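You operate a simulated robot arm through the tools that you are given. There is no shell and no other tool. Be economical: measure what you need, move in short steps, check, and stop when the job is done.

Carry out the task below with a simulated two-armed robot. There is one attempt and no reset: what you move stays moved.

TASK
Label the jar on the roll shelf with the lot card's date.
Fine: set both date knobs, stand it on the stopped belt before the labeller, labeller on, and run it to the shut exit gate; leave the belt running.

Only the result counts: the job must be done as asked and must still hold three seconds after the hand-in. Knocking over, shifting, dropping, spilling or breaking anything else fails it.

THE ROBOT
Two 7-joint arms with two-finger parallel grippers on one trunk, on a base that drives. Base frame: it is fixed to the floor where the robot stands at the start and does not move with it; the origin is under the middle of the robot, x ahead of it, y to its left, z up; the surface under the hand at the start is at about z = 0.92. Units: m, degrees, N and s.
The left shoulder is at the start at [0.07, 0.163, 1.328], the right one opposite. With the tool pointing down near the work surface each hand reaches from about 0.36 to 0.88 m from the robot's upright axis, wherever it stands, measured 20 degrees to its own side. Places, roughly: black stop button at the big table [0.2, -0.7, 0.9]; black stop button at the infeed [0.1, 5, 0.9]; black stop button of the short belt [-5.2, 0.6, 0.9]; blue reset button at the big table [0.2, -0.8, 0.9]; blue reset button at the infeed [0.1, 4.9, 0.9]; blue reset button of the short belt [-5.2, 0.6, 0.9]; emergency stop at the big table [0.2, -0.9, 0.9]; emergency stop at the infeed [0.1, 4.8, 0.9]; emergency stop of the short belt [-5.2, 0.4, 0.9]; entry gate arm [0.3, 3.5, 1]; exit gate arm [0.3, -0.3, 1]; green press arm [0.3, 0, 1]; green start button at the big table [0.2, -0.6, 0.9]; green start button at the infeed [0.1, 5.1, 0.9]; green start button of the short belt [-5.2, 0.7, 0.9]; height knob of the labeller [0.3, 0.2, 0.7]. Payload 3.43 kg a hand.
Tool frame (each hand has its own): the origin (TCP) lies between the finger pads and is the grasp point; the fingertips stand 0.034 m ahead of it; z points along the fingers, y is the line along which they close. The gripper opens to 0.128 m. The fingers are 0.024 m wide and 0.012 m thick; the gripper's body (0.048 by 0.13 m) begins 0.096 m behind the TCP.
Orientation is told as [roll, pitch, yaw] about the base's x, y, z axes, in that order, counted from this pose: with the fingers straight down and closing along the base's y, the tool's x points along the base's -x, its y along +y and its z along -z.

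THE INTERFACE
- The arms move only by the tool servo_tool. It takes "left_rows", "right_rows" or both (then of equal length, played together; a hand with none holds still); each is a list of rows, each a list of 2 entries, a list of its own where there are three numbers: the shift along the tool's x, y, z in units of 50 mm (1.0 is 50 mm), then the turn, a rotation vector about the tool's x, y, z in units of 5 degrees (1.0 is 5 degrees). In form: [[[tx, ty, tz], [ax, ay, az]], ...]. A call has 1 to 20 rows; each row shifts and turns the commanded pose from where the row before left it, along the tool's axes as they then stand. "left_grip" and "right_grip" are, for a hand that has rows, the opening, from 0 (shut) to 1 (fully open), set as the call begins (left out, the last holds). A call with a number of a shift or a turn outside -1 to 1 is refused whole. Rows are played at 5 a second. More than 0.05 m and 8.6 degrees between two rows, or a gripper value outside its range, and nothing of the call is played. A pose out of reach is approached as far as the arm can. The call stops where the force on the tool passes 70 N (or 10 N more than at its start, if that is more) or the arm is blocked; 0.2 s more then pass. The fingers move at their own pace (about 0.153 m/s each) and stop on an object; they squeeze with about 30 N. The grip force told is the motor's: it shows also when the fingers shut on nothing. Time passes only in rows, and 0.2 s behind the last, so rows that do not move let the fingers close. It gives the time, the measured TCP pose, the force on the tool (base axes), the opening and the grip force at its end, in the units of the frame above (readings bear some noise), with the torque about the TCP (base axes, N m) and any sound that the robot's microphone picked up, and new pictures: "show" is both (left out), scene, wrist or none (wrist: the cameras of the hands that moved).
- Cameras (640 x 400 px; columns grow to the right, rows downward): "scene" is now at [0.1229, -0.025, 1.5516]; the picture's right is [-0.25, -0.97, -0.00], its down [-0.74, 0.19, -0.65] and it looks along [0.63, -0.16, -0.76] (base axes); focal length 214 px, centre (320, 200). "left" rides on the left gripper at [0.076, 0.011, -0.16] in its tool frame; the picture's right is [-0.15, 0.99, 0.00], its down [-0.88, -0.13, -0.46] and it looks along [-0.45, -0.07, 0.89] (tool axes); focal length 234 px, centre (320, 200). "right" rides on the right gripper at [0.076, -0.011, -0.16] in its tool frame; the picture's right is [0.15, 0.99, 0.00], its down [-0.88, 0.13, -0.46] and it looks along [-0.45, 0.07, 0.89] (tool axes); focal length 234 px, centre (320, 200). There is no depth. A picture from a camera that has moved, and an enlarged one, comes with that camera's place and axes in the base frame and with its lens. The place of the scene camera against the robot may be out by one fixed shift of up to 0.018 m in any direction.
- lift_body(by): slides the trunk up (or, below 0, down) by that many m; the arms and the scene camera ride with it, the base frame stays. It gives what a move gives, with no picture.
- drive_base(legs): drives the robot by 1 to 6 legs, each [ahead, left, turn to the left] in m, m and degrees, along the robot's own axes; the way and the turn of a leg run together, so that a leg with both is an arc; at most 1.5 m and 180 degrees a leg. The arms and the cameras ride along, it lands a little off, and it stops where it bumps. It gives what a move gives, and a new picture of the scene camera.
- head_to(pan, tilt): turns the head with the scene camera to pan (to the left, within 86 degrees either way) and tilt (down, from -29 to 69), counted from straight ahead of the robot. It gives what a move gives, and a new picture of the scene camera.
- enlarge(camera, box): a new picture of the part [left, top, right, bottom] of that camera's present view, enlarged. The clock stands still meanwhile.
- finish_job(): hands the job in; it is judged then, once.

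Work in short steps. Places have to be worked out from the pictures, the camera data and where the tool is seen: move nearer, look again, correct. Check each grasp and each placing, and mend what went wrong. You have 120 turns and 260 pictures in all, those below and enlarged ones among them. Open the grippers and draw the arms clear of the work before you hand the job in, unless the task says otherwise; then end with one line.

The tools are called after "Request:" by a JSON object that holds its "api" and its "payload". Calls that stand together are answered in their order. servo_tool: Moves the arms, as the interface text tells. Its arguments: {"type":"object","properties":{"left_rows":{"type":"array","items":{"type":"array"}},"left_grip":{"type":"number"},"right_rows":{"type":"array","items":{"type":"array"}},"right_grip":{"type":"number"},"show":{"type":"string","enum":["both","scene","wrist","none"]}},"required":[]} The other tools are called the same way: lift_body (by) slides the trunk up or down; drive_base (legs) drives the base; head_to (pan, tilt) turns the head that bears the scene camera; enlarge (camera, box) takes an enlarged picture of a part of a camera's view; finish_job () hands the job in.

At the start:

```text
time_s: 0.0
left_tcp_pos: [0.5864, -0.0765, 1.3408]
left_tool_rot: [-0.1, 0.0, 0.0]
left_contact_force: [-0.2, 0.6, -0.9]
left_torque: [-0.01, -0.04, -0.01]
left_finger_gap: 0.1283
left_grip_force: 0.1
right_tcp_pos: [0.3623, -0.5094, 1.2517]
right_tool_rot: [0.0, -0.1, 0.0]
right_contact_force: [0.5, 0.9, -0.2]
right_torque: [0.0, -0.02, 0.01]
right_finger_gap: 0.1279
right_grip_force: 0.1
trunk travel left (down, up): [-0.809, 0.131]
robot x, y, heading: [-0.002, -0.0011, -0.2]
head pan, tilt: [-14.4, 49.4]
```

scene: 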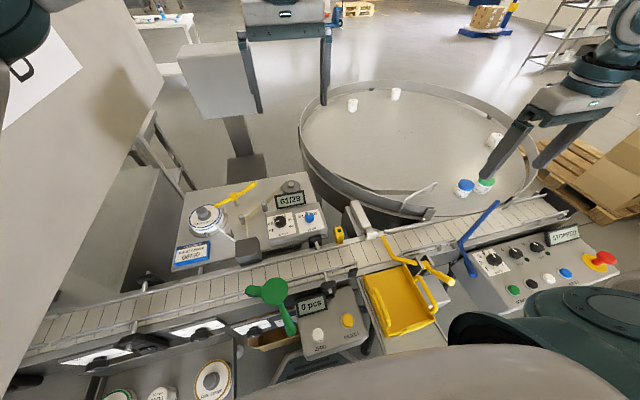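
right: 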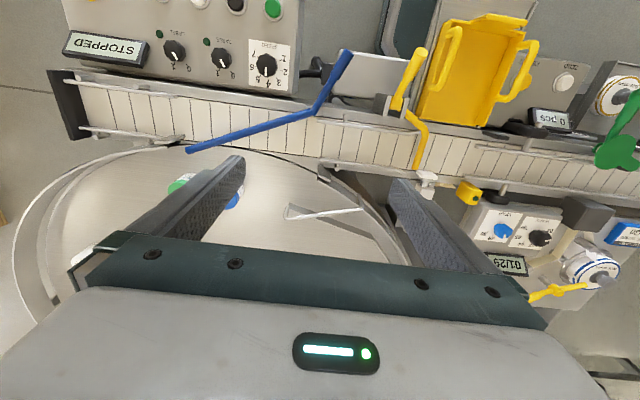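
left: 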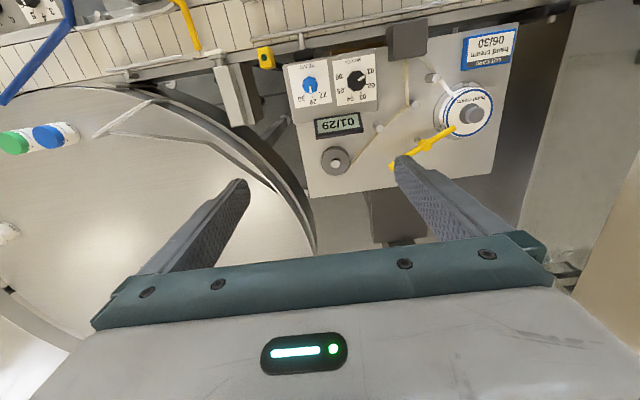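

The labeller stands across the belt, showing 01/29, and the lot card seems to read 06/30. I enlarge the parts to read them.

Request:
{"api": "enlarge", "payload": {"camera": "left", "box": [260, 10, 540, 190]}}

Request:
{"api": "enlarge", "payload": {"camera": "scene", "box": [160, 170, 380, 310]}}

Request:
{"api": "enlarge", "payload": {"camera": "scene", "box": [380, 190, 640, 340]}}

Request:
{"api": "enlarge", "payload": {"camera": "scene", "box": [0, 280, 380, 400]}}

```text
2.22 times, centred on (400, 100) of left
camera zoom: at [0.5109, -0.0647, 1.5004], right [0.15, 0.99, 0.0], down [0.88, -0.13, 0.46], along [0.45, -0.07, -0.89], focal length 520 px, centre (142, 422)
```

zoom: 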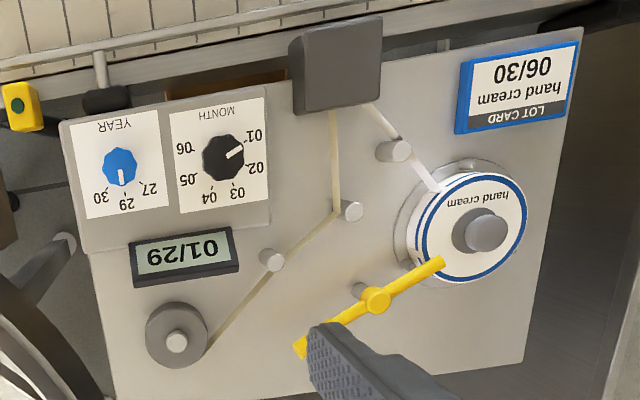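

```text
2.86 times, centred on (270, 240) of scene
camera zoom: at [0.1229, -0.025, 1.5516], right [-0.25, -0.97, 0.0], down [-0.74, 0.19, -0.65], along [0.63, -0.16, -0.76], focal length 613 px, centre (463, 86)
```

zoom: 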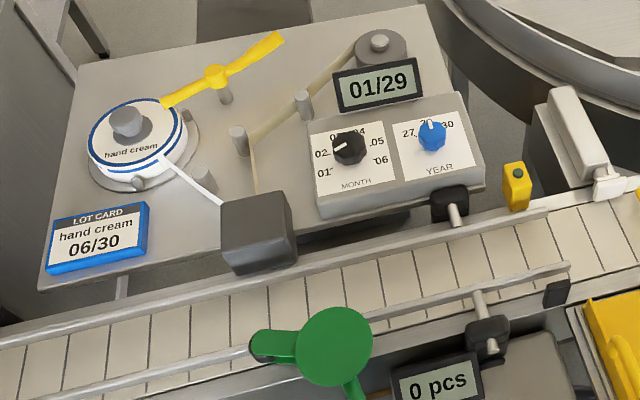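

```text
2.46 times, centred on (510, 265) of scene
camera zoom: at [0.1229, -0.025, 1.5516], right [-0.25, -0.97, 0.0], down [-0.74, 0.19, -0.65], along [0.63, -0.16, -0.76], focal length 528 px, centre (-148, 40)
```

zoom: 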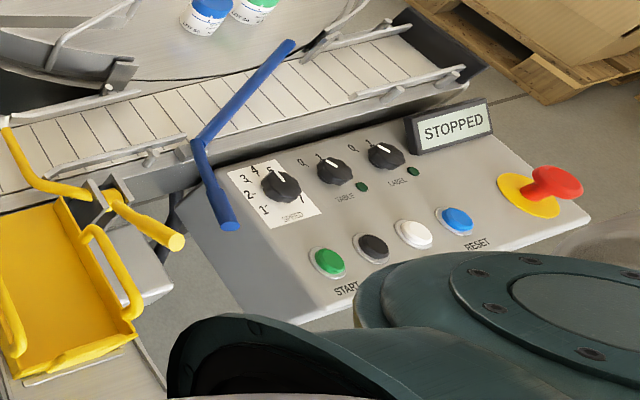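

```text
1.68 times, centred on (190, 340) of scene
camera zoom: at [0.1229, -0.025, 1.5516], right [-0.25, -0.97, 0.0], down [-0.74, 0.19, -0.65], along [0.63, -0.16, -0.76], focal length 361 px, centre (539, -36)
```

zoom: 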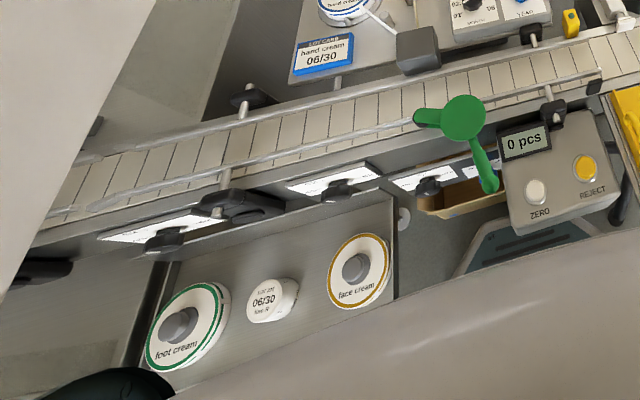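

The shelf under the belt on the left holds the jar between label rolls. I turn the head to look at that and the belt upstream.

Request:
{"api": "head_to", "payload": {"pan": 30, "tilt": 60}}

Request:
{"api": "enlarge", "payload": {"camera": "right", "box": [300, 0, 640, 210]}}

Request:
{"api": "enlarge", "payload": {"camera": "right", "box": [40, 0, 360, 180]}}

```text
time_s: 1.1
left_tcp_pos: [0.5872, -0.0763, 1.3403]
left_tool_rot: [0.0, -0.1, 0.1]
left_contact_force: [0.0, 0.8, -0.5]
left_torque: [-0.05, 0.03, 0.01]
left_finger_gap: 0.1282
left_grip_force: 0.0
right_tcp_pos: [0.3622, -0.5095, 1.2515]
right_tool_rot: [0.0, 0.1, 0.0]
right_contact_force: [0.4, 0.7, -0.2]
right_torque: [-0.02, -0.02, 0.02]
right_finger_gap: 0.1281
right_grip_force: 0.1
trunk travel left (down, up): [-0.809, 0.131]
robot x, y, heading: [-0.0003, -0.0017, 0.3]
head pan, tilt: [30.0, 60.0]
camera scene: at [0.1055, 0.0276, 1.5382], right [0.5, -0.87, 0.0], down [-0.75, -0.43, -0.5], along [0.43, 0.25, -0.87], focal length 214 px, centre (320, 200)
```

scene: 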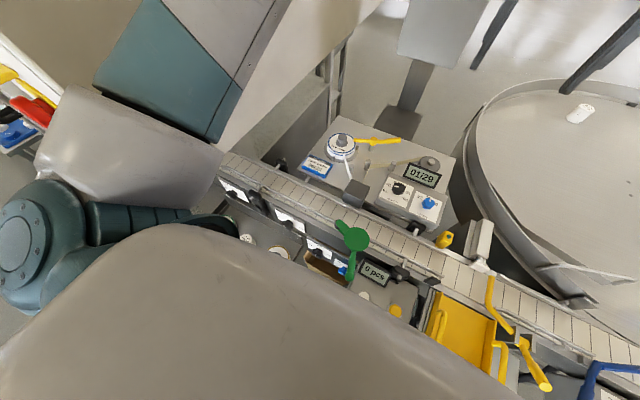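

```text
1.88 times, centred on (470, 105) of right
camera zoom: at [0.2865, -0.5196, 1.4114], right [-0.15, 0.99, 0.0], down [0.88, 0.13, 0.46], along [0.45, 0.07, -0.89], focal length 441 px, centre (38, 379)
```

zoom: 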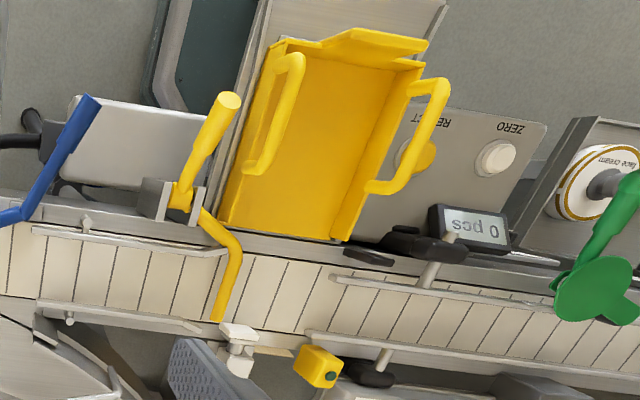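

```text
2.00 times, centred on (200, 90) of right
camera zoom: at [0.2865, -0.5196, 1.4114], right [-0.15, 0.99, 0.0], down [0.88, 0.13, 0.46], along [0.45, 0.07, -0.89], focal length 468 px, centre (560, 420)
```

zoom: 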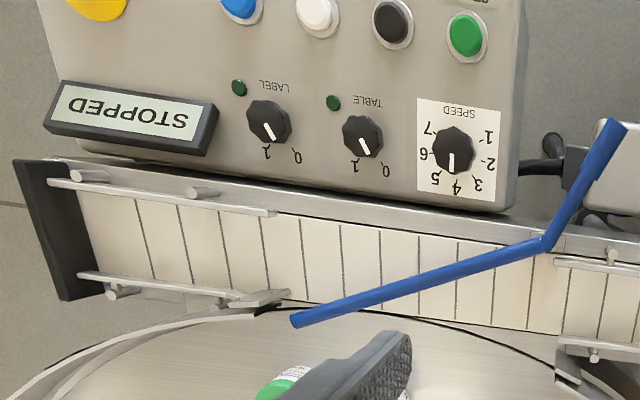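

I look at the jar with a smaller pan and a steeper tilt.

Request:
{"api": "head_to", "payload": {"pan": 10, "tilt": 60}}

Request:
{"api": "enlarge", "payload": {"camera": "scene", "box": [120, 200, 400, 375]}}

```text
time_s: 1.9
left_tcp_pos: [0.5871, -0.0761, 1.3411]
left_tool_rot: [0.1, 0.0, -0.1]
left_contact_force: [-0.2, 0.4, -0.3]
left_torque: [0.0, -0.03, 0.02]
left_finger_gap: 0.128
left_grip_force: 0.1
right_tcp_pos: [0.3617, -0.5095, 1.2515]
right_tool_rot: [0.0, -0.1, 0.0]
right_contact_force: [-0.2, 0.7, 0.5]
right_torque: [0.0, -0.03, 0.0]
right_finger_gap: 0.1282
right_grip_force: 0.0
trunk travel left (down, up): [-0.809, 0.131]
robot x, y, heading: [0.0017, 0.0013, 0.1]
head pan, tilt: [10.0, 60.0]
camera scene: at [0.1133, 0.0059, 1.5382], right [0.17, -0.98, 0.0], down [-0.85, -0.15, -0.5], along [0.49, 0.09, -0.87], focal length 214 px, centre (320, 200)
```

scene: 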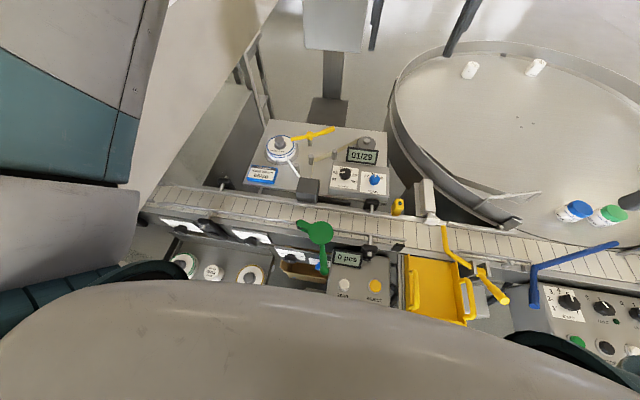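

```text
2.29 times, centred on (260, 288) of scene
camera zoom: at [0.1133, 0.0059, 1.5382], right [0.17, -0.98, 0.0], down [-0.85, -0.15, -0.5], along [0.49, 0.09, -0.87], focal length 490 px, centre (457, 0)
```

zoom: 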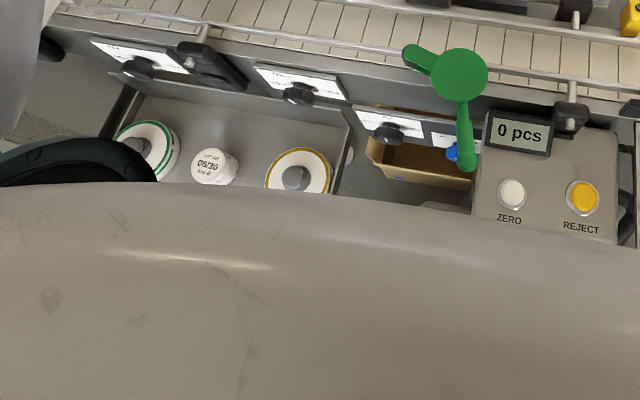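

The jar on the shelf is beside the foot-cream roll. First I do the date knobs: I place the month knob at about (0.52, 0.00, 1.0) and the year knob at about (0.515, -0.088, 1.0). I bring the left hand above them for a look.

Request:
{"api": "servo_tool", "payload": {"left_rows": [[[0.45, 0.5, 0.9], [0, 0, 0]], [[0.45, 0.5, 0.9], [0, 0, 0]], [[0.44, 0.5, 0.8], [0, 0, 0]], [[0, 0, 0], [0, 0, 0]]], "left_grip": 0.5, "show": "both"}}

Request:
{"api": "enlarge", "payload": {"camera": "left", "box": [160, 0, 560, 250]}}

```text
refused: row 1 steps farther than a row can; nothing moved
```

```text
1.60 times, centred on (360, 125) of left
camera zoom: at [0.5109, -0.0647, 1.5005], right [0.15, 0.99, 0.0], down [0.88, -0.13, 0.46], along [0.45, -0.07, -0.89], focal length 375 px, centre (256, 320)
```

zoom: 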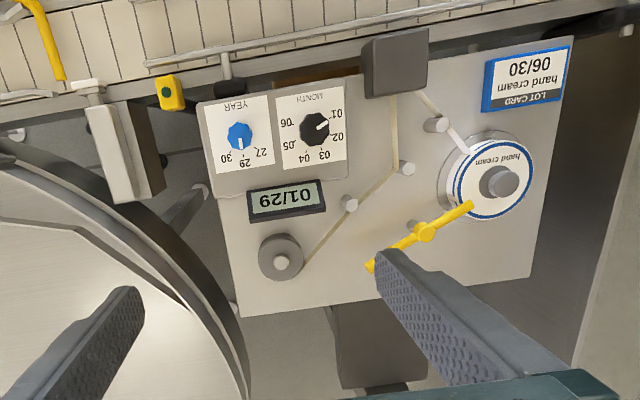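

The step norm is limited to 0.05 m per row, so I split the move into more rows.

Request:
{"api": "servo_tool", "payload": {"left_rows": [[[0.34, 0.38, 0.7], [0, 0, 0]], [[0.34, 0.38, 0.7], [0, 0, 0]], [[0.34, 0.38, 0.7], [0, 0, 0]], [[0.34, 0.38, 0.7], [0, 0, 0]], [[0, 0, 0], [0, 0, 0]]], "left_grip": 0.5, "show": "wrist"}}

Request:
{"api": "enlarge", "payload": {"camera": "left", "box": [120, 0, 520, 250]}}

```text
time_s: 3.1
left_tcp_pos: [0.5155, -0.0172, 1.2027]
left_tool_rot: [0.9, -0.3, -0.4]
left_contact_force: [0.5, -1.1, -1.1]
left_torque: [-0.01, 0.01, 0.0]
left_finger_gap: 0.0641
left_grip_force: 0.0
right_tcp_pos: [0.3557, -0.5275, 1.2451]
right_tool_rot: [1.0, -0.3, -0.2]
right_contact_force: [0.2, -0.7, 0.3]
right_torque: [-0.02, 0.02, -0.02]
right_finger_gap: 0.1281
right_grip_force: 0.0
trunk travel left (down, up): [-0.809, 0.131]
robot x, y, heading: [-0.0019, 0.0008, -0.1]
head pan, tilt: [10.0, 60.0]
camera left: at [0.4378, -0.0089, 1.3622], right [0.15, 0.99, 0.02], down [0.88, -0.14, 0.46], along [0.46, -0.06, -0.89], focal length 234 px, centre (320, 200)
```

left: 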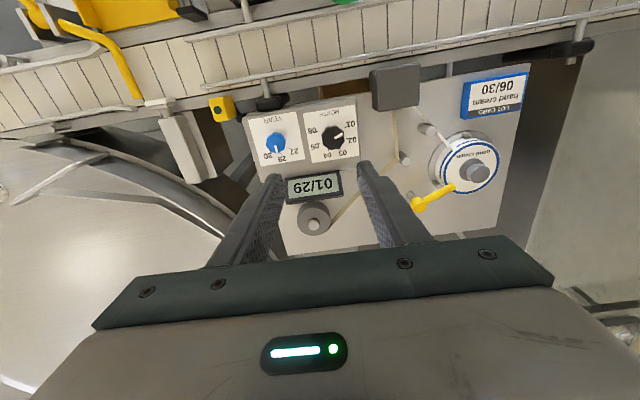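

```text
1.60 times, centred on (320, 125) of left
camera zoom: at [0.4378, -0.0089, 1.3622], right [0.15, 0.99, 0.02], down [0.88, -0.14, 0.46], along [0.46, -0.06, -0.89], focal length 375 px, centre (320, 320)
```

zoom: 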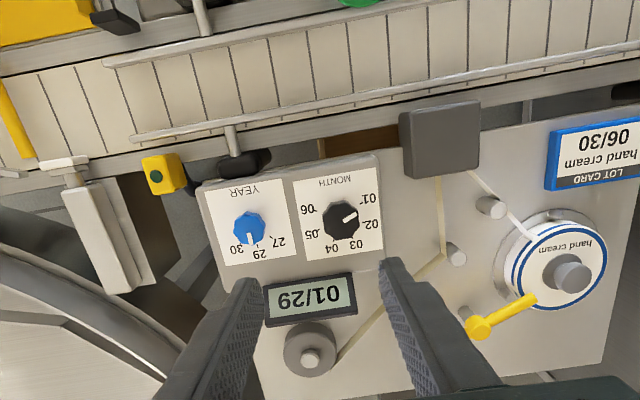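

Triangulating the two wrist views puts the month knob's top at about (0.522, 0.004, 1.00). I let the arm settle while going down a little.

Request:
{"api": "servo_tool", "payload": {"left_rows": [[[0, 0, 0.8], [0, 0, 0]], [[0, 0, 0.8], [0, 0, 0]], [[0, 0, 0], [0, 0, 0]], [[0, 0, 0], [0, 0, 0]]], "show": "wrist"}}

Request:
{"api": "enlarge", "payload": {"camera": "left", "box": [200, 60, 440, 210]}}

```text
time_s: 4.2
left_tcp_pos: [0.5136, -0.0186, 1.1196]
left_tool_rot: [0.9, -0.3, -0.4]
left_contact_force: [0.5, -0.2, -0.5]
left_torque: [0.02, -0.01, -0.02]
left_finger_gap: 0.0638
left_grip_force: 0.1
right_tcp_pos: [0.3557, -0.5286, 1.2441]
right_tool_rot: [1.0, -0.1, -0.1]
right_contact_force: [0.4, 0.6, 0.1]
right_torque: [-0.03, -0.01, -0.01]
right_finger_gap: 0.128
right_grip_force: 0.0
trunk travel left (down, up): [-0.809, 0.131]
robot x, y, heading: [0.0029, -0.0007, 0.1]
head pan, tilt: [10.0, 60.0]
camera left: at [0.4379, -0.0095, 1.2806], right [0.15, 0.99, 0.02], down [0.88, -0.14, 0.46], along [0.46, -0.05, -0.89], focal length 234 px, centre (320, 200)
```

left: 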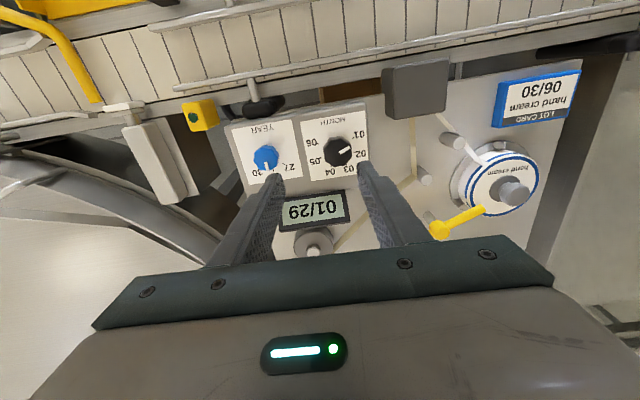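

```text
2.67 times, centred on (320, 135) of left
camera zoom: at [0.4379, -0.0095, 1.2806], right [0.15, 0.99, 0.02], down [0.88, -0.14, 0.46], along [0.46, -0.05, -0.89], focal length 624 px, centre (320, 373)
```

zoom: 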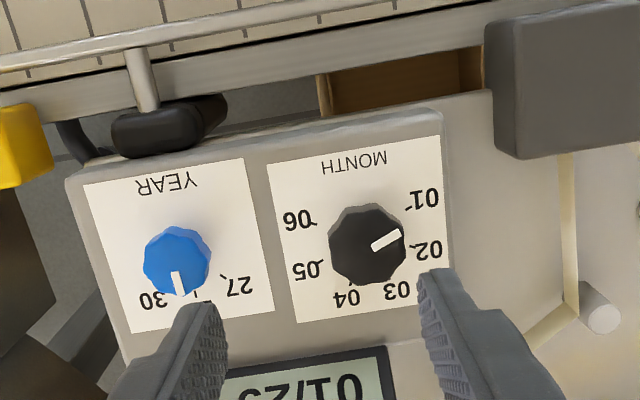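

The panel is horizontal, the month dial steps 50° per month clockwise from 01, and the knob centre is at about (0.521, 0.006). I centre over it and pre-turn the hand by -60° so it can turn a long way.

Request:
{"api": "servo_tool", "payload": {"left_rows": [[[-0.15, 0.49, 0], [0, 0, 0]], [[0, 0, 0], [0, 0, -1]], [[0, 0, 0], [0, 0, -1]], [[0, 0, 0], [0, 0, -1]], [[0, 0, 0], [0, 0, -1]], [[0, 0, 0], [0, 0, -1]], [[0, 0, 0], [0, 0, -1]], [[0, 0, 0], [0, 0, -1]], [[0, 0, 0], [0, 0, -1]], [[0, 0, 0], [0, 0, -1]], [[0, 0, 0], [0, 0, -1]], [[0, 0, 0], [0, 0, -1]], [[0, 0, 0], [0, 0, -1]], [[0, 0, 0], [0, 0, 0]], [[0, 0, 0], [0, 0, 0]]], "show": "wrist"}}

```text
time_s: 7.5
left_tcp_pos: [0.5259, -0.02, 1.1251]
left_tool_rot: [-0.1, -0.9, 56.9]
left_contact_force: [-0.8, -0.5, 0.1]
left_torque: [0.01, -0.01, 0.01]
left_finger_gap: 0.064
left_grip_force: 0.0
right_tcp_pos: [0.3427, -0.5407, 1.2464]
right_tool_rot: [0.9, -0.3, -2.4]
right_contact_force: [0.0, -0.2, -0.6]
right_torque: [0.01, -0.04, -0.03]
right_finger_gap: 0.1282
right_grip_force: 0.0
trunk travel left (down, up): [-0.809, 0.131]
robot x, y, heading: [0.0055, -0.0022, -2.5]
head pan, tilt: [10.0, 60.0]
stopped in row 15 (left hand): the arm was blocked; the commanded pose is now the measured one
camera left: at [0.4741, -0.0789, 1.2825], right [-0.75, 0.66, 0.0], down [0.59, 0.66, 0.47], along [0.31, 0.35, -0.88], focal length 234 px, centre (320, 200)
```

left: 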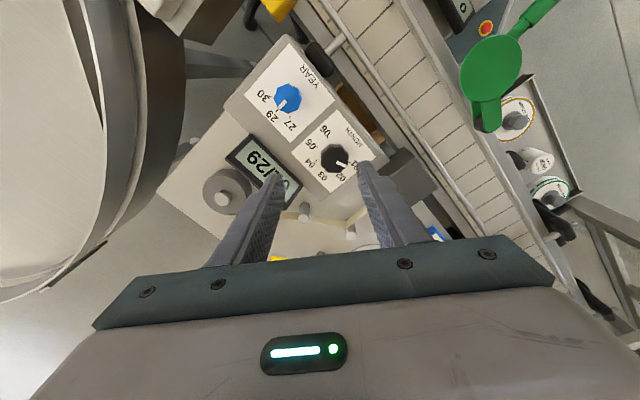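

The base was pushed by 2.5°, so the left elbow is touching something. I look left.

Request:
{"api": "head_to", "payload": {"pan": 60, "tilt": 25}}

```text
time_s: 8.7
left_tcp_pos: [0.5272, -0.0187, 1.1226]
left_tool_rot: [0.2, -1.0, 57.2]
left_contact_force: [0.0, 0.1, -0.9]
left_torque: [0.03, 0.01, 0.03]
left_finger_gap: 0.064
left_grip_force: 0.1
right_tcp_pos: [0.3471, -0.5418, 1.2437]
right_tool_rot: [0.9, -0.1, -2.2]
right_contact_force: [-0.7, 0.4, 0.3]
right_torque: [0.01, 0.0, 0.04]
right_finger_gap: 0.1278
right_grip_force: 0.1
trunk travel left (down, up): [-0.809, 0.131]
robot x, y, heading: [0.0071, -0.0013, -2.0]
head pan, tilt: [60.0, 25.0]
camera scene: at [0.0989, 0.0456, 1.5897], right [0.85, -0.53, 0.0], down [-0.22, -0.34, -0.91], along [0.49, 0.77, -0.41], focal length 214 px, centre (320, 200)
```

scene: 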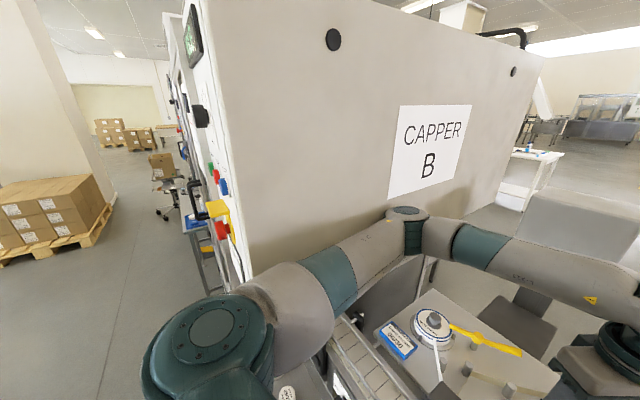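

The left elbow rests against the CAPPER B cabinet. I undo the turn and lift the left hand, and will then drive the base back and right for room.

Request:
{"api": "servo_tool", "payload": {"left_rows": [[[0, 0, -0.4], [0, 0, 1]], [[0, 0, -0.4], [0, 0, 1]], [[0, 0, -0.4], [0, 0, 1]], [[0, 0, -0.4], [0, 0, 1]], [[0, 0, -0.4], [0, 0, 1]], [[0, 0, -0.4], [0, 0, 1]], [[0, 0, -0.4], [0, 0, 1]], [[0, 0, -0.4], [0, 0, 1]], [[0, 0, -0.4], [0, 0, 1]], [[0, 0, -0.4], [0, 0, 1]], [[0, 0, -0.4], [0, 0, 1]], [[-0.4, -0.4, 0], [0, 0, 0]], [[-0.4, -0.4, 0], [0, 0, 0]], [[0, 0, 0], [0, 0, 0]]], "show": "none"}}

```text
time_s: 11.7
left_tcp_pos: [0.5773, -0.034, 1.3395]
left_tool_rot: [-0.1, -0.1, 2.5]
left_contact_force: [-0.5, 0.7, 0.6]
left_torque: [-0.02, -0.02, 0.04]
left_finger_gap: 0.064
left_grip_force: 0.0
right_tcp_pos: [0.3522, -0.5215, 1.2526]
right_tool_rot: [0.0, 0.0, -2.1]
right_contact_force: [0.7, 0.1, -0.6]
right_torque: [-0.04, 0.07, -0.02]
right_finger_gap: 0.128
right_grip_force: 0.1
trunk travel left (down, up): [-0.809, 0.131]
robot x, y, heading: [0.0077, -0.0001, -2.0]
head pan, tilt: [60.0, 25.0]
```

The roll reads zero again, so the arm is free. I drive back 0.12 m, then right 0.25 m, and correct the heading by 2°.

Request:
{"api": "drive_base", "payload": {"legs": [[-0.12, 0, 2], [0, -0.25, 0]]}}

Request:
{"api": "head_to", "payload": {"pan": 5, "tilt": 50}}

```text
time_s: 14.4
left_tcp_pos: [0.4578, -0.2623, 1.3391]
left_tool_rot: [-0.1, -0.1, 4.5]
left_contact_force: [-0.4, 0.6, -0.3]
left_torque: [-0.01, 0.03, -0.02]
left_finger_gap: 0.0639
left_grip_force: 0.1
right_tcp_pos: [0.2478, -0.7584, 1.253]
right_tool_rot: [0.0, 0.0, -0.2]
right_contact_force: [0.3, 0.0, 0.4]
right_torque: [-0.02, -0.03, 0.02]
right_finger_gap: 0.1281
right_grip_force: 0.0
trunk travel left (down, up): [-0.809, 0.131]
robot x, y, heading: [-0.1167, -0.2485, -0.3]
head pan, tilt: [60.0, 25.0]
camera scene: at [-0.0174, -0.1728, 1.5883], right [0.86, -0.5, 0.0], down [-0.21, -0.37, -0.91], along [0.46, 0.78, -0.42], focal length 214 px, centre (320, 200)
```

scene: 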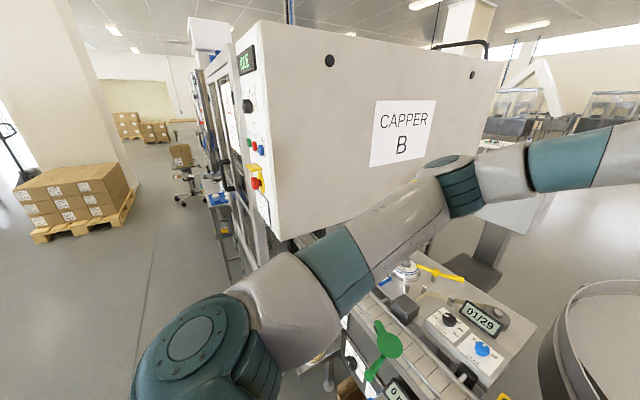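

```text
time_s: 15.6
left_tcp_pos: [0.4571, -0.2631, 1.3388]
left_tool_rot: [-0.1, 0.0, 4.6]
left_contact_force: [-0.2, 1.1, 0.1]
left_torque: [0.01, -0.05, 0.02]
left_finger_gap: 0.0639
left_grip_force: 0.0
right_tcp_pos: [0.2486, -0.7591, 1.2519]
right_tool_rot: [0.0, 0.1, -0.3]
right_contact_force: [-0.5, -0.6, 1.3]
right_torque: [0.04, -0.06, 0.01]
right_finger_gap: 0.1278
right_grip_force: 0.0
trunk travel left (down, up): [-0.809, 0.131]
robot x, y, heading: [-0.1106, -0.2495, -0.2]
head pan, tilt: [5.0, 50.0]
camera scene: at [0.0134, -0.2479, 1.5508], right [0.08, -1.0, 0.0], down [-0.76, -0.06, -0.64], along [0.64, 0.05, -0.77], focal length 214 px, centre (320, 200)
```

scene: 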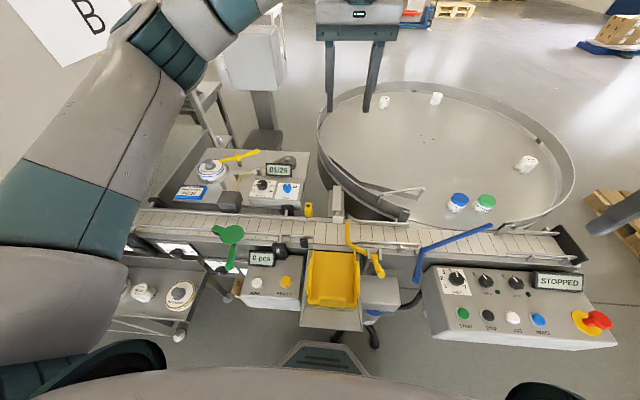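

Good overview now. I bring the left hand over the month knob from this better stance.

Request:
{"api": "servo_tool", "payload": {"left_rows": [[[0, 0, 0], [0, 0, 0.92]], [[-0.16, 0.67, 0.54], [0, 0, 0]], [[-0.16, 0.67, 0.54], [0, 0, 0]], [[-0.16, 0.67, 0.54], [0, 0, 0]], [[-0.16, 0.67, 0.54], [0, 0, 0]], [[-0.16, 0.67, 0.54], [0, 0, 0]], [[-0.16, 0.67, 0.54], [0, 0, 0]], [[-0.16, 0.67, 0.54], [0, 0, 0]], [[-0.16, 0.67, 0.54], [0, 0, 0]], [[0, 0, 0], [0, 0, 0]], [[0, 0, 0], [0, 0, 0]]], "show": "both"}}

```text
time_s: 18.0
left_tcp_pos: [0.5209, 0.0022, 1.1213]
left_tool_rot: [0.1, 0.0, -0.1]
left_contact_force: [-0.3, -0.2, -0.1]
left_torque: [-0.02, -0.01, -0.02]
left_finger_gap: 0.0642
left_grip_force: 0.0
right_tcp_pos: [0.2499, -0.7588, 1.2509]
right_tool_rot: [0.0, 0.0, -0.1]
right_contact_force: [0.2, -0.1, 0.1]
right_torque: [-0.01, -0.01, -0.03]
right_finger_gap: 0.1281
right_grip_force: 0.1
trunk travel left (down, up): [-0.809, 0.131]
robot x, y, heading: [-0.1093, -0.2501, -0.3]
head pan, tilt: [5.0, 50.0]
camera scene: at [0.0134, -0.248, 1.5508], right [0.08, -1.0, 0.0], down [-0.76, -0.06, -0.64], along [0.64, 0.05, -0.77], focal length 214 px, centre (320, 200)
camera left: at [0.4456, 0.0139, 1.2804], right [0.15, 0.99, 0.0], down [0.88, -0.13, 0.46], along [0.45, -0.07, -0.89], focal length 234 px, centre (320, 200)
```

scene: 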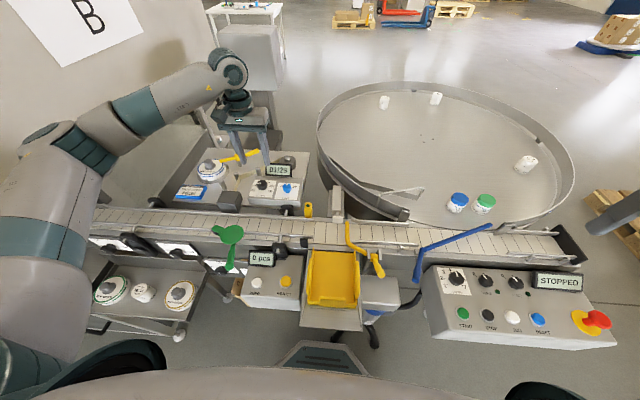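
left: 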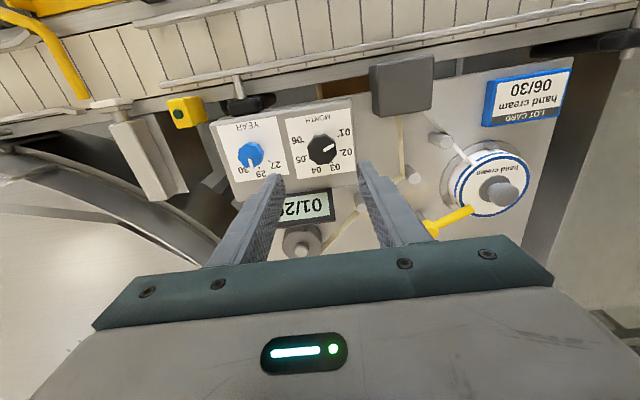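

The reading shows no sway and the hand is right over the month knob, whose top is at z≈1.0. I pre-turn by -60° here.

Request:
{"api": "servo_tool", "payload": {"left_rows": [[[0, 0.05, 0], [0, 0, -1]], [[0, 0, 0], [0, 0, -1]], [[0, 0, 0], [0, 0, -1]], [[0, 0, 0], [0, 0, -1]], [[0, 0, 0], [0, 0, -1]], [[0, 0, 0], [0, 0, -1]], [[0, 0, 0], [0, 0, -1]], [[0, 0, 0], [0, 0, -1]], [[0, 0, 0], [0, 0, -1]], [[0, 0, 0], [0, 0, -1]], [[0, 0, 0], [0, 0, -1]], [[0, 0, 0], [0, 0, -1]], [[0, 0, 0], [0, 0, 0]], [[0, 0, 0], [0, 0, 0]]], "show": "both"}}

```text
time_s: 21.0
left_tcp_pos: [0.5221, 0.0078, 1.1224]
left_tool_rot: [0.0, 0.1, 59.9]
left_contact_force: [-0.2, 0.7, -0.4]
left_torque: [0.0, 0.01, -0.01]
left_finger_gap: 0.064
left_grip_force: 0.0
right_tcp_pos: [0.2491, -0.7594, 1.2516]
right_tool_rot: [0.0, 0.0, -0.3]
right_contact_force: [0.2, 0.4, 0.4]
right_torque: [-0.01, 0.01, -0.02]
right_finger_gap: 0.1282
right_grip_force: 0.0
trunk travel left (down, up): [-0.809, 0.131]
robot x, y, heading: [-0.1095, -0.2514, -0.1]
head pan, tilt: [5.0, 50.0]
camera scene: at [0.0134, -0.2478, 1.5508], right [0.08, -1.0, 0.0], down [-0.76, -0.06, -0.64], along [0.64, 0.05, -0.77], focal length 214 px, centre (320, 200)
camera left: at [0.4739, -0.053, 1.2826], right [-0.78, 0.62, 0.0], down [0.55, 0.7, 0.46], along [0.28, 0.36, -0.89], focal length 234 px, centre (320, 200)
```

scene: 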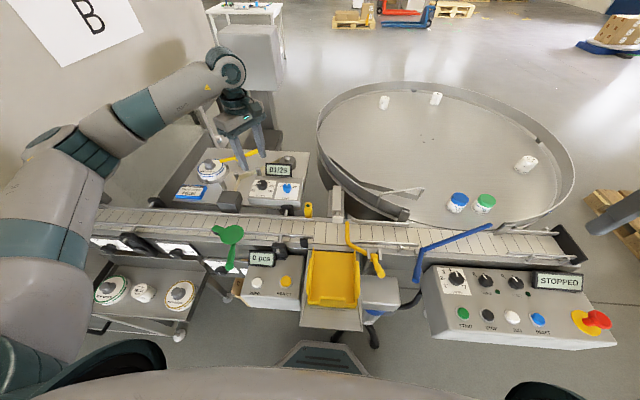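
left: 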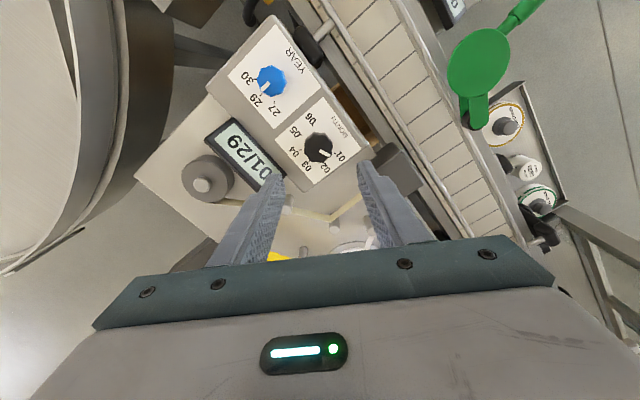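

The knob is centred within 2 mm. I descend around it to TCP z≈1.022.

Request:
{"api": "servo_tool", "payload": {"left_rows": [[[0.05, 0, 0.4], [0, 0, 0]], [[0, 0, 0.4], [0, 0, 0]], [[0, 0, 0.4], [0, 0, 0]], [[0, 0, 0.4], [0, 0, 0]], [[0, 0, 0.4], [0, 0, 0]], [[0, 0, 0], [0, 0, 0]], [[0, 0, 0], [0, 0, 0]]], "show": "wrist"}}

Request:
{"api": "enlarge", "payload": {"camera": "left", "box": [200, 80, 440, 230]}}

```text
time_s: 22.6
left_tcp_pos: [0.5213, 0.006, 1.0224]
left_tool_rot: [-0.2, 0.0, 59.9]
left_contact_force: [0.0, -0.3, 0.7]
left_torque: [-0.04, 0.02, -0.01]
left_finger_gap: 0.0641
left_grip_force: 0.3
right_tcp_pos: [0.2486, -0.7593, 1.2529]
right_tool_rot: [0.0, 0.0, -0.2]
right_contact_force: [0.4, 0.2, -0.5]
right_torque: [0.01, -0.03, 0.02]
right_finger_gap: 0.128
right_grip_force: 0.1
trunk travel left (down, up): [-0.809, 0.131]
robot x, y, heading: [-0.1083, -0.2463, -0.2]
head pan, tilt: [5.0, 50.0]
camera left: at [0.473, -0.0545, 1.1818], right [-0.78, 0.62, 0.0], down [0.55, 0.7, 0.46], along [0.28, 0.36, -0.89], focal length 234 px, centre (320, 200)
```

left: 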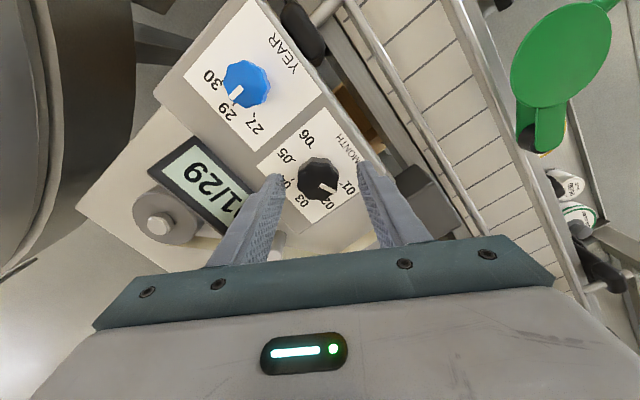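

```text
2.67 times, centred on (320, 155) of left
camera zoom: at [0.473, -0.0545, 1.1818], right [-0.78, 0.62, 0.0], down [0.55, 0.7, 0.46], along [0.28, 0.36, -0.89], focal length 624 px, centre (320, 320)
```

zoom: 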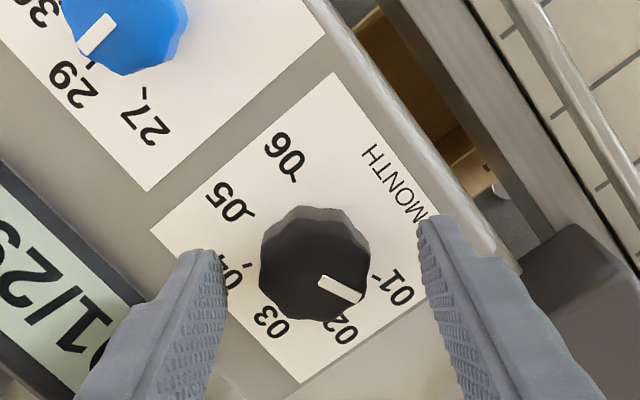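

The knob is between the fingers, with tips at z≈0.988. I go 5 mm lower and close.

Request:
{"api": "servo_tool", "payload": {"left_rows": [[[0, 0, 0.1], [0, 0, 0]], [[0, 0, 0], [0, 0, 0]], [[0, 0, 0], [0, 0, 0]], [[0, 0, 0], [0, 0, 0]]], "left_grip": 0, "show": "wrist"}}

```text
time_s: 23.6
left_tcp_pos: [0.5227, 0.0043, 1.0224]
left_tool_rot: [-0.5, -0.3, 60.0]
left_contact_force: [18.8, 4.6, 36.2]
left_torque: [-0.09, -0.65, -0.06]
left_finger_gap: 0.0351
left_grip_force: 44.7
right_tcp_pos: [0.2475, -0.7593, 1.2524]
right_tool_rot: [0.1, -0.1, -0.2]
right_contact_force: [1.3, 0.3, -0.1]
right_torque: [-0.02, 0.02, -0.04]
right_finger_gap: 0.1277
right_grip_force: 0.1
trunk travel left (down, up): [-0.809, 0.131]
robot x, y, heading: [-0.1073, -0.2504, -0.2]
head pan, tilt: [5.0, 50.0]
camera left: at [0.473, -0.0557, 1.1802], right [-0.78, 0.62, -0.01], down [0.55, 0.7, 0.46], along [0.29, 0.36, -0.89], focal length 234 px, centre (320, 200)
```

left: 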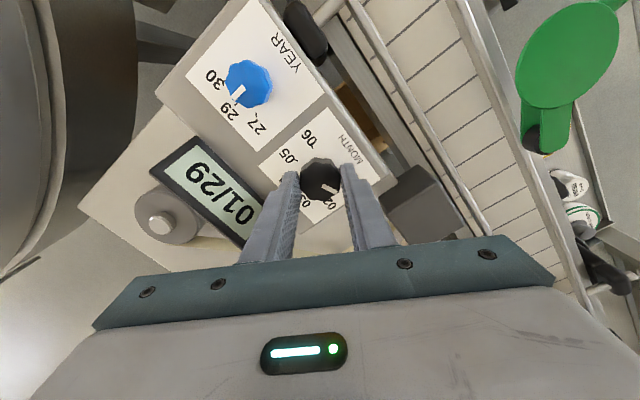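

The knob is gripped (35 mm) but the tips press the plate with 36 N. I ease up 4 mm and turn +100°.

Request:
{"api": "servo_tool", "payload": {"left_rows": [[[0, 0, -0.08], [0, 0, 0]], [[0, 0, 0], [0, 0, 1]], [[0, 0, 0], [0, 0, 1]], [[0, 0, 0], [0, 0, 1]], [[0, 0, 0], [0, 0, 1]], [[0, 0, 0], [0, 0, 1]], [[0, 0, 0], [0, 0, 1]], [[0, 0, 0], [0, 0, 1]], [[0, 0, 0], [0, 0, 1]], [[0, 0, 0], [0, 0, 1]], [[0, 0, 0], [0, 0, 1]], [[0, 0, 0], [0, 0, 1]], [[0, 0, 0], [0, 0, 1]], [[0, 0, 0], [0, 0, 1]], [[0, 0, 0], [0, 0, 1]], [[0, 0, 0], [0, 0, 1]], [[0, 0, 0], [0, 0, 1]], [[0, 0, 0], [0, 0, 1]], [[0, 0, 0], [0, 0, 1]], [[0, 0, 0], [0, 0, 0]]], "show": "both"}}

```text
time_s: 27.8
left_tcp_pos: [0.5232, 0.0058, 1.022]
left_tool_rot: [-0.2, -0.1, -30.2]
left_contact_force: [2.8, -0.8, -4.7]
left_torque: [0.38, 0.47, 0.02]
left_finger_gap: 0.0351
left_grip_force: 44.8
right_tcp_pos: [0.25, -0.7596, 1.2512]
right_tool_rot: [0.0, 0.1, -0.2]
right_contact_force: [0.6, 1.1, 0.0]
right_torque: [-0.01, 0.02, -0.01]
right_finger_gap: 0.128
right_grip_force: 0.0
trunk travel left (down, up): [-0.809, 0.131]
robot x, y, heading: [-0.1117, -0.2522, -0.1]
head pan, tilt: [5.0, 50.0]
camera scene: at [0.0145, -0.2477, 1.5507], right [0.08, -1.0, 0.0], down [-0.76, -0.06, -0.64], along [0.64, 0.05, -0.77], focal length 214 px, centre (320, 200)
camera left: at [0.4623, 0.0532, 1.1805], right [0.62, 0.78, 0.0], down [0.7, -0.56, 0.46], along [0.36, -0.29, -0.89], focal length 234 px, centre (320, 200)
```

scene: 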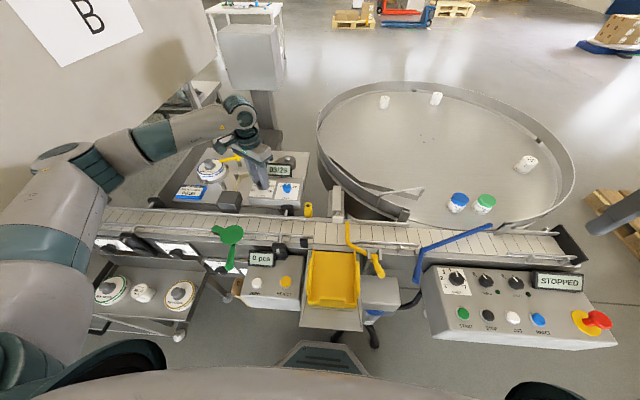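
left: 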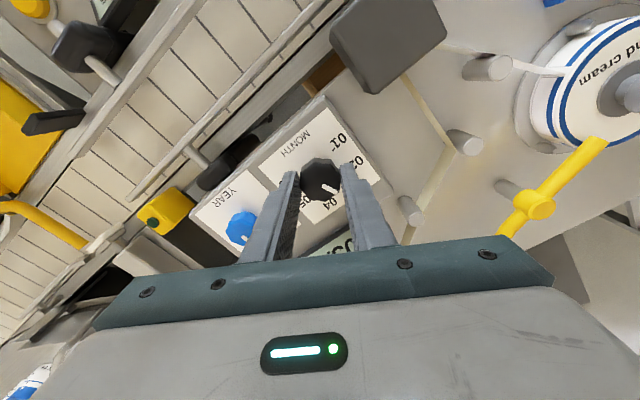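

The display reads 03/29 after 90°. I keep turning another 90°.

Request:
{"api": "servo_tool", "payload": {"left_rows": [[[0, 0, 0], [0, 0, 1]], [[0, 0, 0], [0, 0, 1]], [[0, 0, 0], [0, 0, 1]], [[0, 0, 0], [0, 0, 1]], [[0, 0, 0], [0, 0, 1]], [[0, 0, 0], [0, 0, 1]], [[0, 0, 0], [0, 0, 1]], [[0, 0, 0], [0, 0, 1]], [[0, 0, 0], [0, 0, 1]], [[0, 0, 0], [0, 0, 1]], [[0, 0, 0], [0, 0, 1]], [[0, 0, 0], [0, 0, 1]], [[0, 0, 0], [0, 0, 1]], [[0, 0, 0], [0, 0, 1]], [[0, 0, 0], [0, 0, 1]], [[0, 0, 0], [0, 0, 1]], [[0, 0, 0], [0, 0, 0]]], "show": "wrist"}}

Request:
{"api": "enlarge", "payload": {"camera": "scene", "box": [160, 130, 340, 240]}}

```text
time_s: 31.4
left_tcp_pos: [0.4818, 0.0107, 1.0355]
left_tool_rot: [1.2, -0.2, -52.6]
left_contact_force: [0.1, 0.3, -0.8]
left_torque: [0.02, 0.07, 0.03]
left_finger_gap: 0.0001
left_grip_force: 33.1
left hand out of reach, approached as far as the arm can: row 4, 5, 6, 7, 8, 9, 10, 11, 12, 13, 14, 15, 16
right_tcp_pos: [0.2526, -0.7606, 1.2505]
right_tool_rot: [0.1, 0.2, -0.2]
right_contact_force: [1.0, 0.3, -0.3]
right_torque: [0.01, 0.07, 0.03]
right_finger_gap: 0.1279
right_grip_force: 0.1
trunk travel left (down, up): [-0.809, 0.131]
robot x, y, heading: [-0.1109, -0.2514, -0.3]
head pan, tilt: [5.0, 50.0]
camera left: at [0.441, 0.0754, 1.1946], right [0.87, 0.48, 0.02], down [0.42, -0.78, 0.46], along [0.24, -0.39, -0.89], focal length 234 px, centre (320, 200)
```

left: 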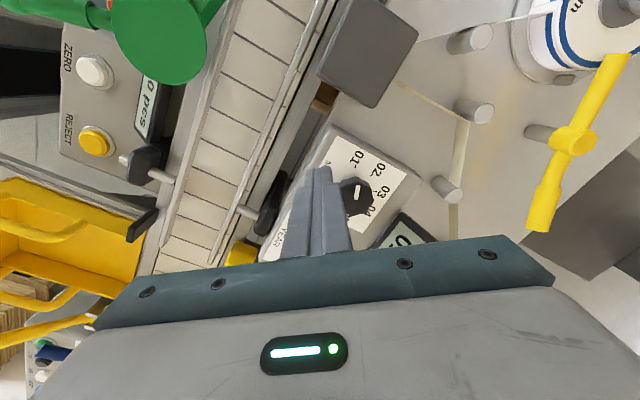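

```text
3.56 times, centred on (250, 185) of scene
camera zoom: at [0.018, -0.2493, 1.5504], right [0.08, -1.0, 0.0], down [-0.77, -0.06, -0.64], along [0.64, 0.05, -0.77], focal length 763 px, centre (569, 253)
```

zoom: 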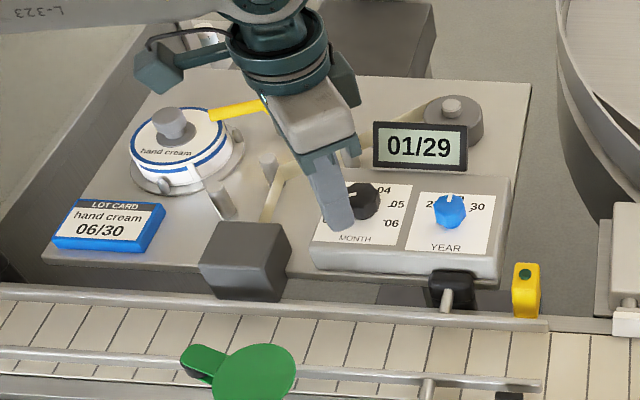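

The wrist ran out of range at about -45° and slipped off; the display is back at 01. I lift clear and open, then turn back to find the range on the other side.

Request:
{"api": "servo_tool", "payload": {"left_rows": [[[0, 0, -0.8], [0, 0, 0]], [[0, 0, -0.8], [0, 0, 0]], [[0, 0, -0.3], [0, 0, -1]], [[0, 0, 0], [0, 0, -1]], [[0, 0, 0], [0, 0, -1]], [[0, 0, 0], [0, 0, -1]], [[0, 0, 0], [0, 0, -1]], [[0, 0, 0], [0, 0, -1]], [[0, 0, 0], [0, 0, -1]], [[0, 0, 0], [0, 0, -1]], [[0, 0, 0], [0, 0, -1]], [[0, 0, 0], [0, 0, -1]], [[0, 0, 0], [0, 0, -1]], [[0, 0, 0], [0, 0, -1]], [[0, 0, 0], [0, 0, -1]], [[0, 0, 0], [0, 0, -1]], [[0, 0, 0], [0, 0, -1]], [[0, 0, 0], [0, 0, -1]], [[0, 0, 0], [0, 0, 0]]], "left_grip": 0.5, "show": "none"}}

```text
time_s: 35.4
left_tcp_pos: [0.4778, 0.0093, 1.1308]
left_tool_rot: [-0.1, -1.4, 27.6]
left_contact_force: [0.4, 0.1, 0.0]
left_torque: [0.02, 0.03, 0.0]
left_finger_gap: 0.0641
left_grip_force: 0.0
right_tcp_pos: [0.2486, -0.7588, 1.2515]
right_tool_rot: [0.2, 0.0, -0.2]
right_contact_force: [-0.1, 0.9, 0.3]
right_torque: [0.03, 0.01, 0.0]
right_finger_gap: 0.128
right_grip_force: 0.0
trunk travel left (down, up): [-0.809, 0.131]
robot x, y, heading: [-0.1131, -0.2437, -0.2]
head pan, tilt: [5.0, 50.0]
```

The pose tracks properly. I turn on to about +112° to test that side.

Request:
{"api": "servo_tool", "payload": {"left_rows": [[[0, 0, 0], [0, 0, -1]], [[0, 0, 0], [0, 0, -1]], [[0, 0, 0], [0, 0, -1]], [[0, 0, 0], [0, 0, -1]], [[0, 0, 0], [0, 0, -1]], [[0, 0, 0], [0, 0, -1]], [[0, 0, 0], [0, 0, -1]], [[0, 0, 0], [0, 0, -1]], [[0, 0, 0], [0, 0, -1]], [[0, 0, 0], [0, 0, -1]], [[0, 0, 0], [0, 0, -1]], [[0, 0, 0], [0, 0, -1]], [[0, 0, 0], [0, 0, -1]], [[0, 0, 0], [0, 0, -1]], [[0, 0, 0], [0, 0, -1]], [[0, 0, 0], [0, 0, -1]], [[0, 0, 0], [0, 0, -1]], [[0, 0, 0], [0, 0, 0]]], "show": "wrist"}}

```text
time_s: 39.2
left_tcp_pos: [0.4775, 0.0084, 1.1301]
left_tool_rot: [-1.4, 0.0, 112.4]
left_contact_force: [0.2, -0.7, 0.7]
left_torque: [0.0, 0.0, 0.0]
left_finger_gap: 0.064
left_grip_force: 0.1
right_tcp_pos: [0.2502, -0.7595, 1.2509]
right_tool_rot: [0.0, -0.1, -0.2]
right_contact_force: [-0.4, 0.3, 0.7]
right_torque: [-0.01, 0.0, -0.05]
right_finger_gap: 0.1281
right_grip_force: 0.0
trunk travel left (down, up): [-0.809, 0.131]
robot x, y, heading: [-0.1119, -0.2489, -0.2]
head pan, tilt: [5.0, 50.0]
camera left: at [0.4924, -0.0669, 1.2905], right [-0.97, -0.24, -0.02], down [-0.23, 0.86, 0.46], along [-0.09, 0.45, -0.89], focal length 234 px, centre (320, 200)
```

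left: 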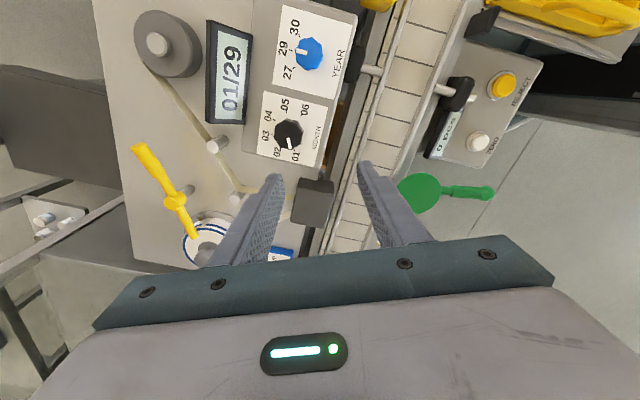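

Range is at least +112° to -40°. I move over the knob at this yaw, straighten the tilt and go down to z≈1.024.

Request:
{"api": "servo_tool", "payload": {"left_rows": [[[0.39, -0.78, 0], [0.107, -0.26, 0]], [[0, 0, 0], [0, 0, 0]], [[0, 0, 0.5], [0, 0, 0]], [[0, 0, 0.5], [0, 0, 0]], [[0, 0, 0.5], [0, 0, 0]], [[0, 0, 0.5], [0, 0, 0]], [[0, 0, 0], [0, 0, 0]]], "show": "wrist"}}

```text
time_s: 40.8
left_tcp_pos: [0.5212, 0.0063, 1.0305]
left_tool_rot: [-1.9, -1.3, 112.4]
left_contact_force: [0.3, -0.1, 0.1]
left_torque: [0.0, -0.02, 0.04]
left_finger_gap: 0.064
left_grip_force: 0.0
right_tcp_pos: [0.2497, -0.758, 1.2517]
right_tool_rot: [-0.1, -0.1, -0.2]
right_contact_force: [0.7, -0.2, 0.5]
right_torque: [0.0, -0.06, 0.02]
right_finger_gap: 0.128
right_grip_force: 0.1
trunk travel left (down, up): [-0.809, 0.131]
robot x, y, heading: [-0.1105, -0.2493, -0.0]
head pan, tilt: [5.0, 50.0]
camera left: at [0.536, -0.0733, 1.1869], right [-0.97, -0.24, -0.03], down [-0.23, 0.85, 0.48], along [-0.09, 0.47, -0.88], focal length 234 px, centre (320, 200)
```

left: 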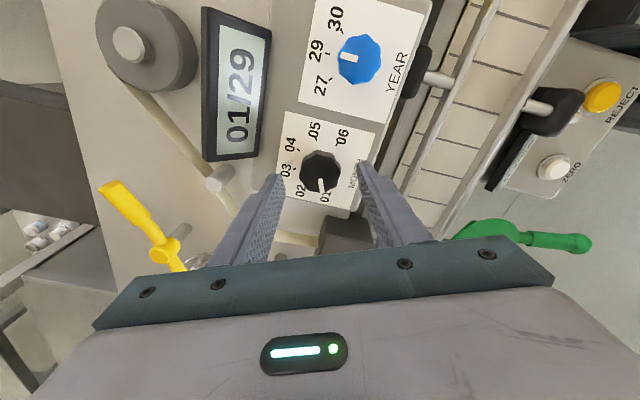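

I correct the small tilt, go 5 mm down and close on the knob.

Request:
{"api": "servo_tool", "payload": {"left_rows": [[[0, 0, 0.1], [-0.38, 0.26, 0]], [[0, 0, 0], [0, 0, 0]], [[0, 0, 0], [0, 0, 0]], [[0, 0, 0], [0, 0, 0]]], "left_grip": 0, "show": "none"}}

```text
time_s: 41.8
left_tcp_pos: [0.5214, 0.0076, 1.0292]
left_tool_rot: [-0.3, 0.1, 112.5]
left_contact_force: [5.0, 2.5, 25.7]
left_torque: [0.49, 0.26, -0.03]
left_finger_gap: 0.034
left_grip_force: 45.2
right_tcp_pos: [0.2478, -0.7595, 1.2521]
right_tool_rot: [0.0, -0.1, -0.1]
right_contact_force: [0.4, 0.4, 0.1]
right_torque: [0.0, 0.01, -0.02]
right_finger_gap: 0.1281
right_grip_force: 0.1
trunk travel left (down, up): [-0.809, 0.131]
robot x, y, heading: [-0.1073, -0.245, 0.1]
head pan, tilt: [5.0, 50.0]
```

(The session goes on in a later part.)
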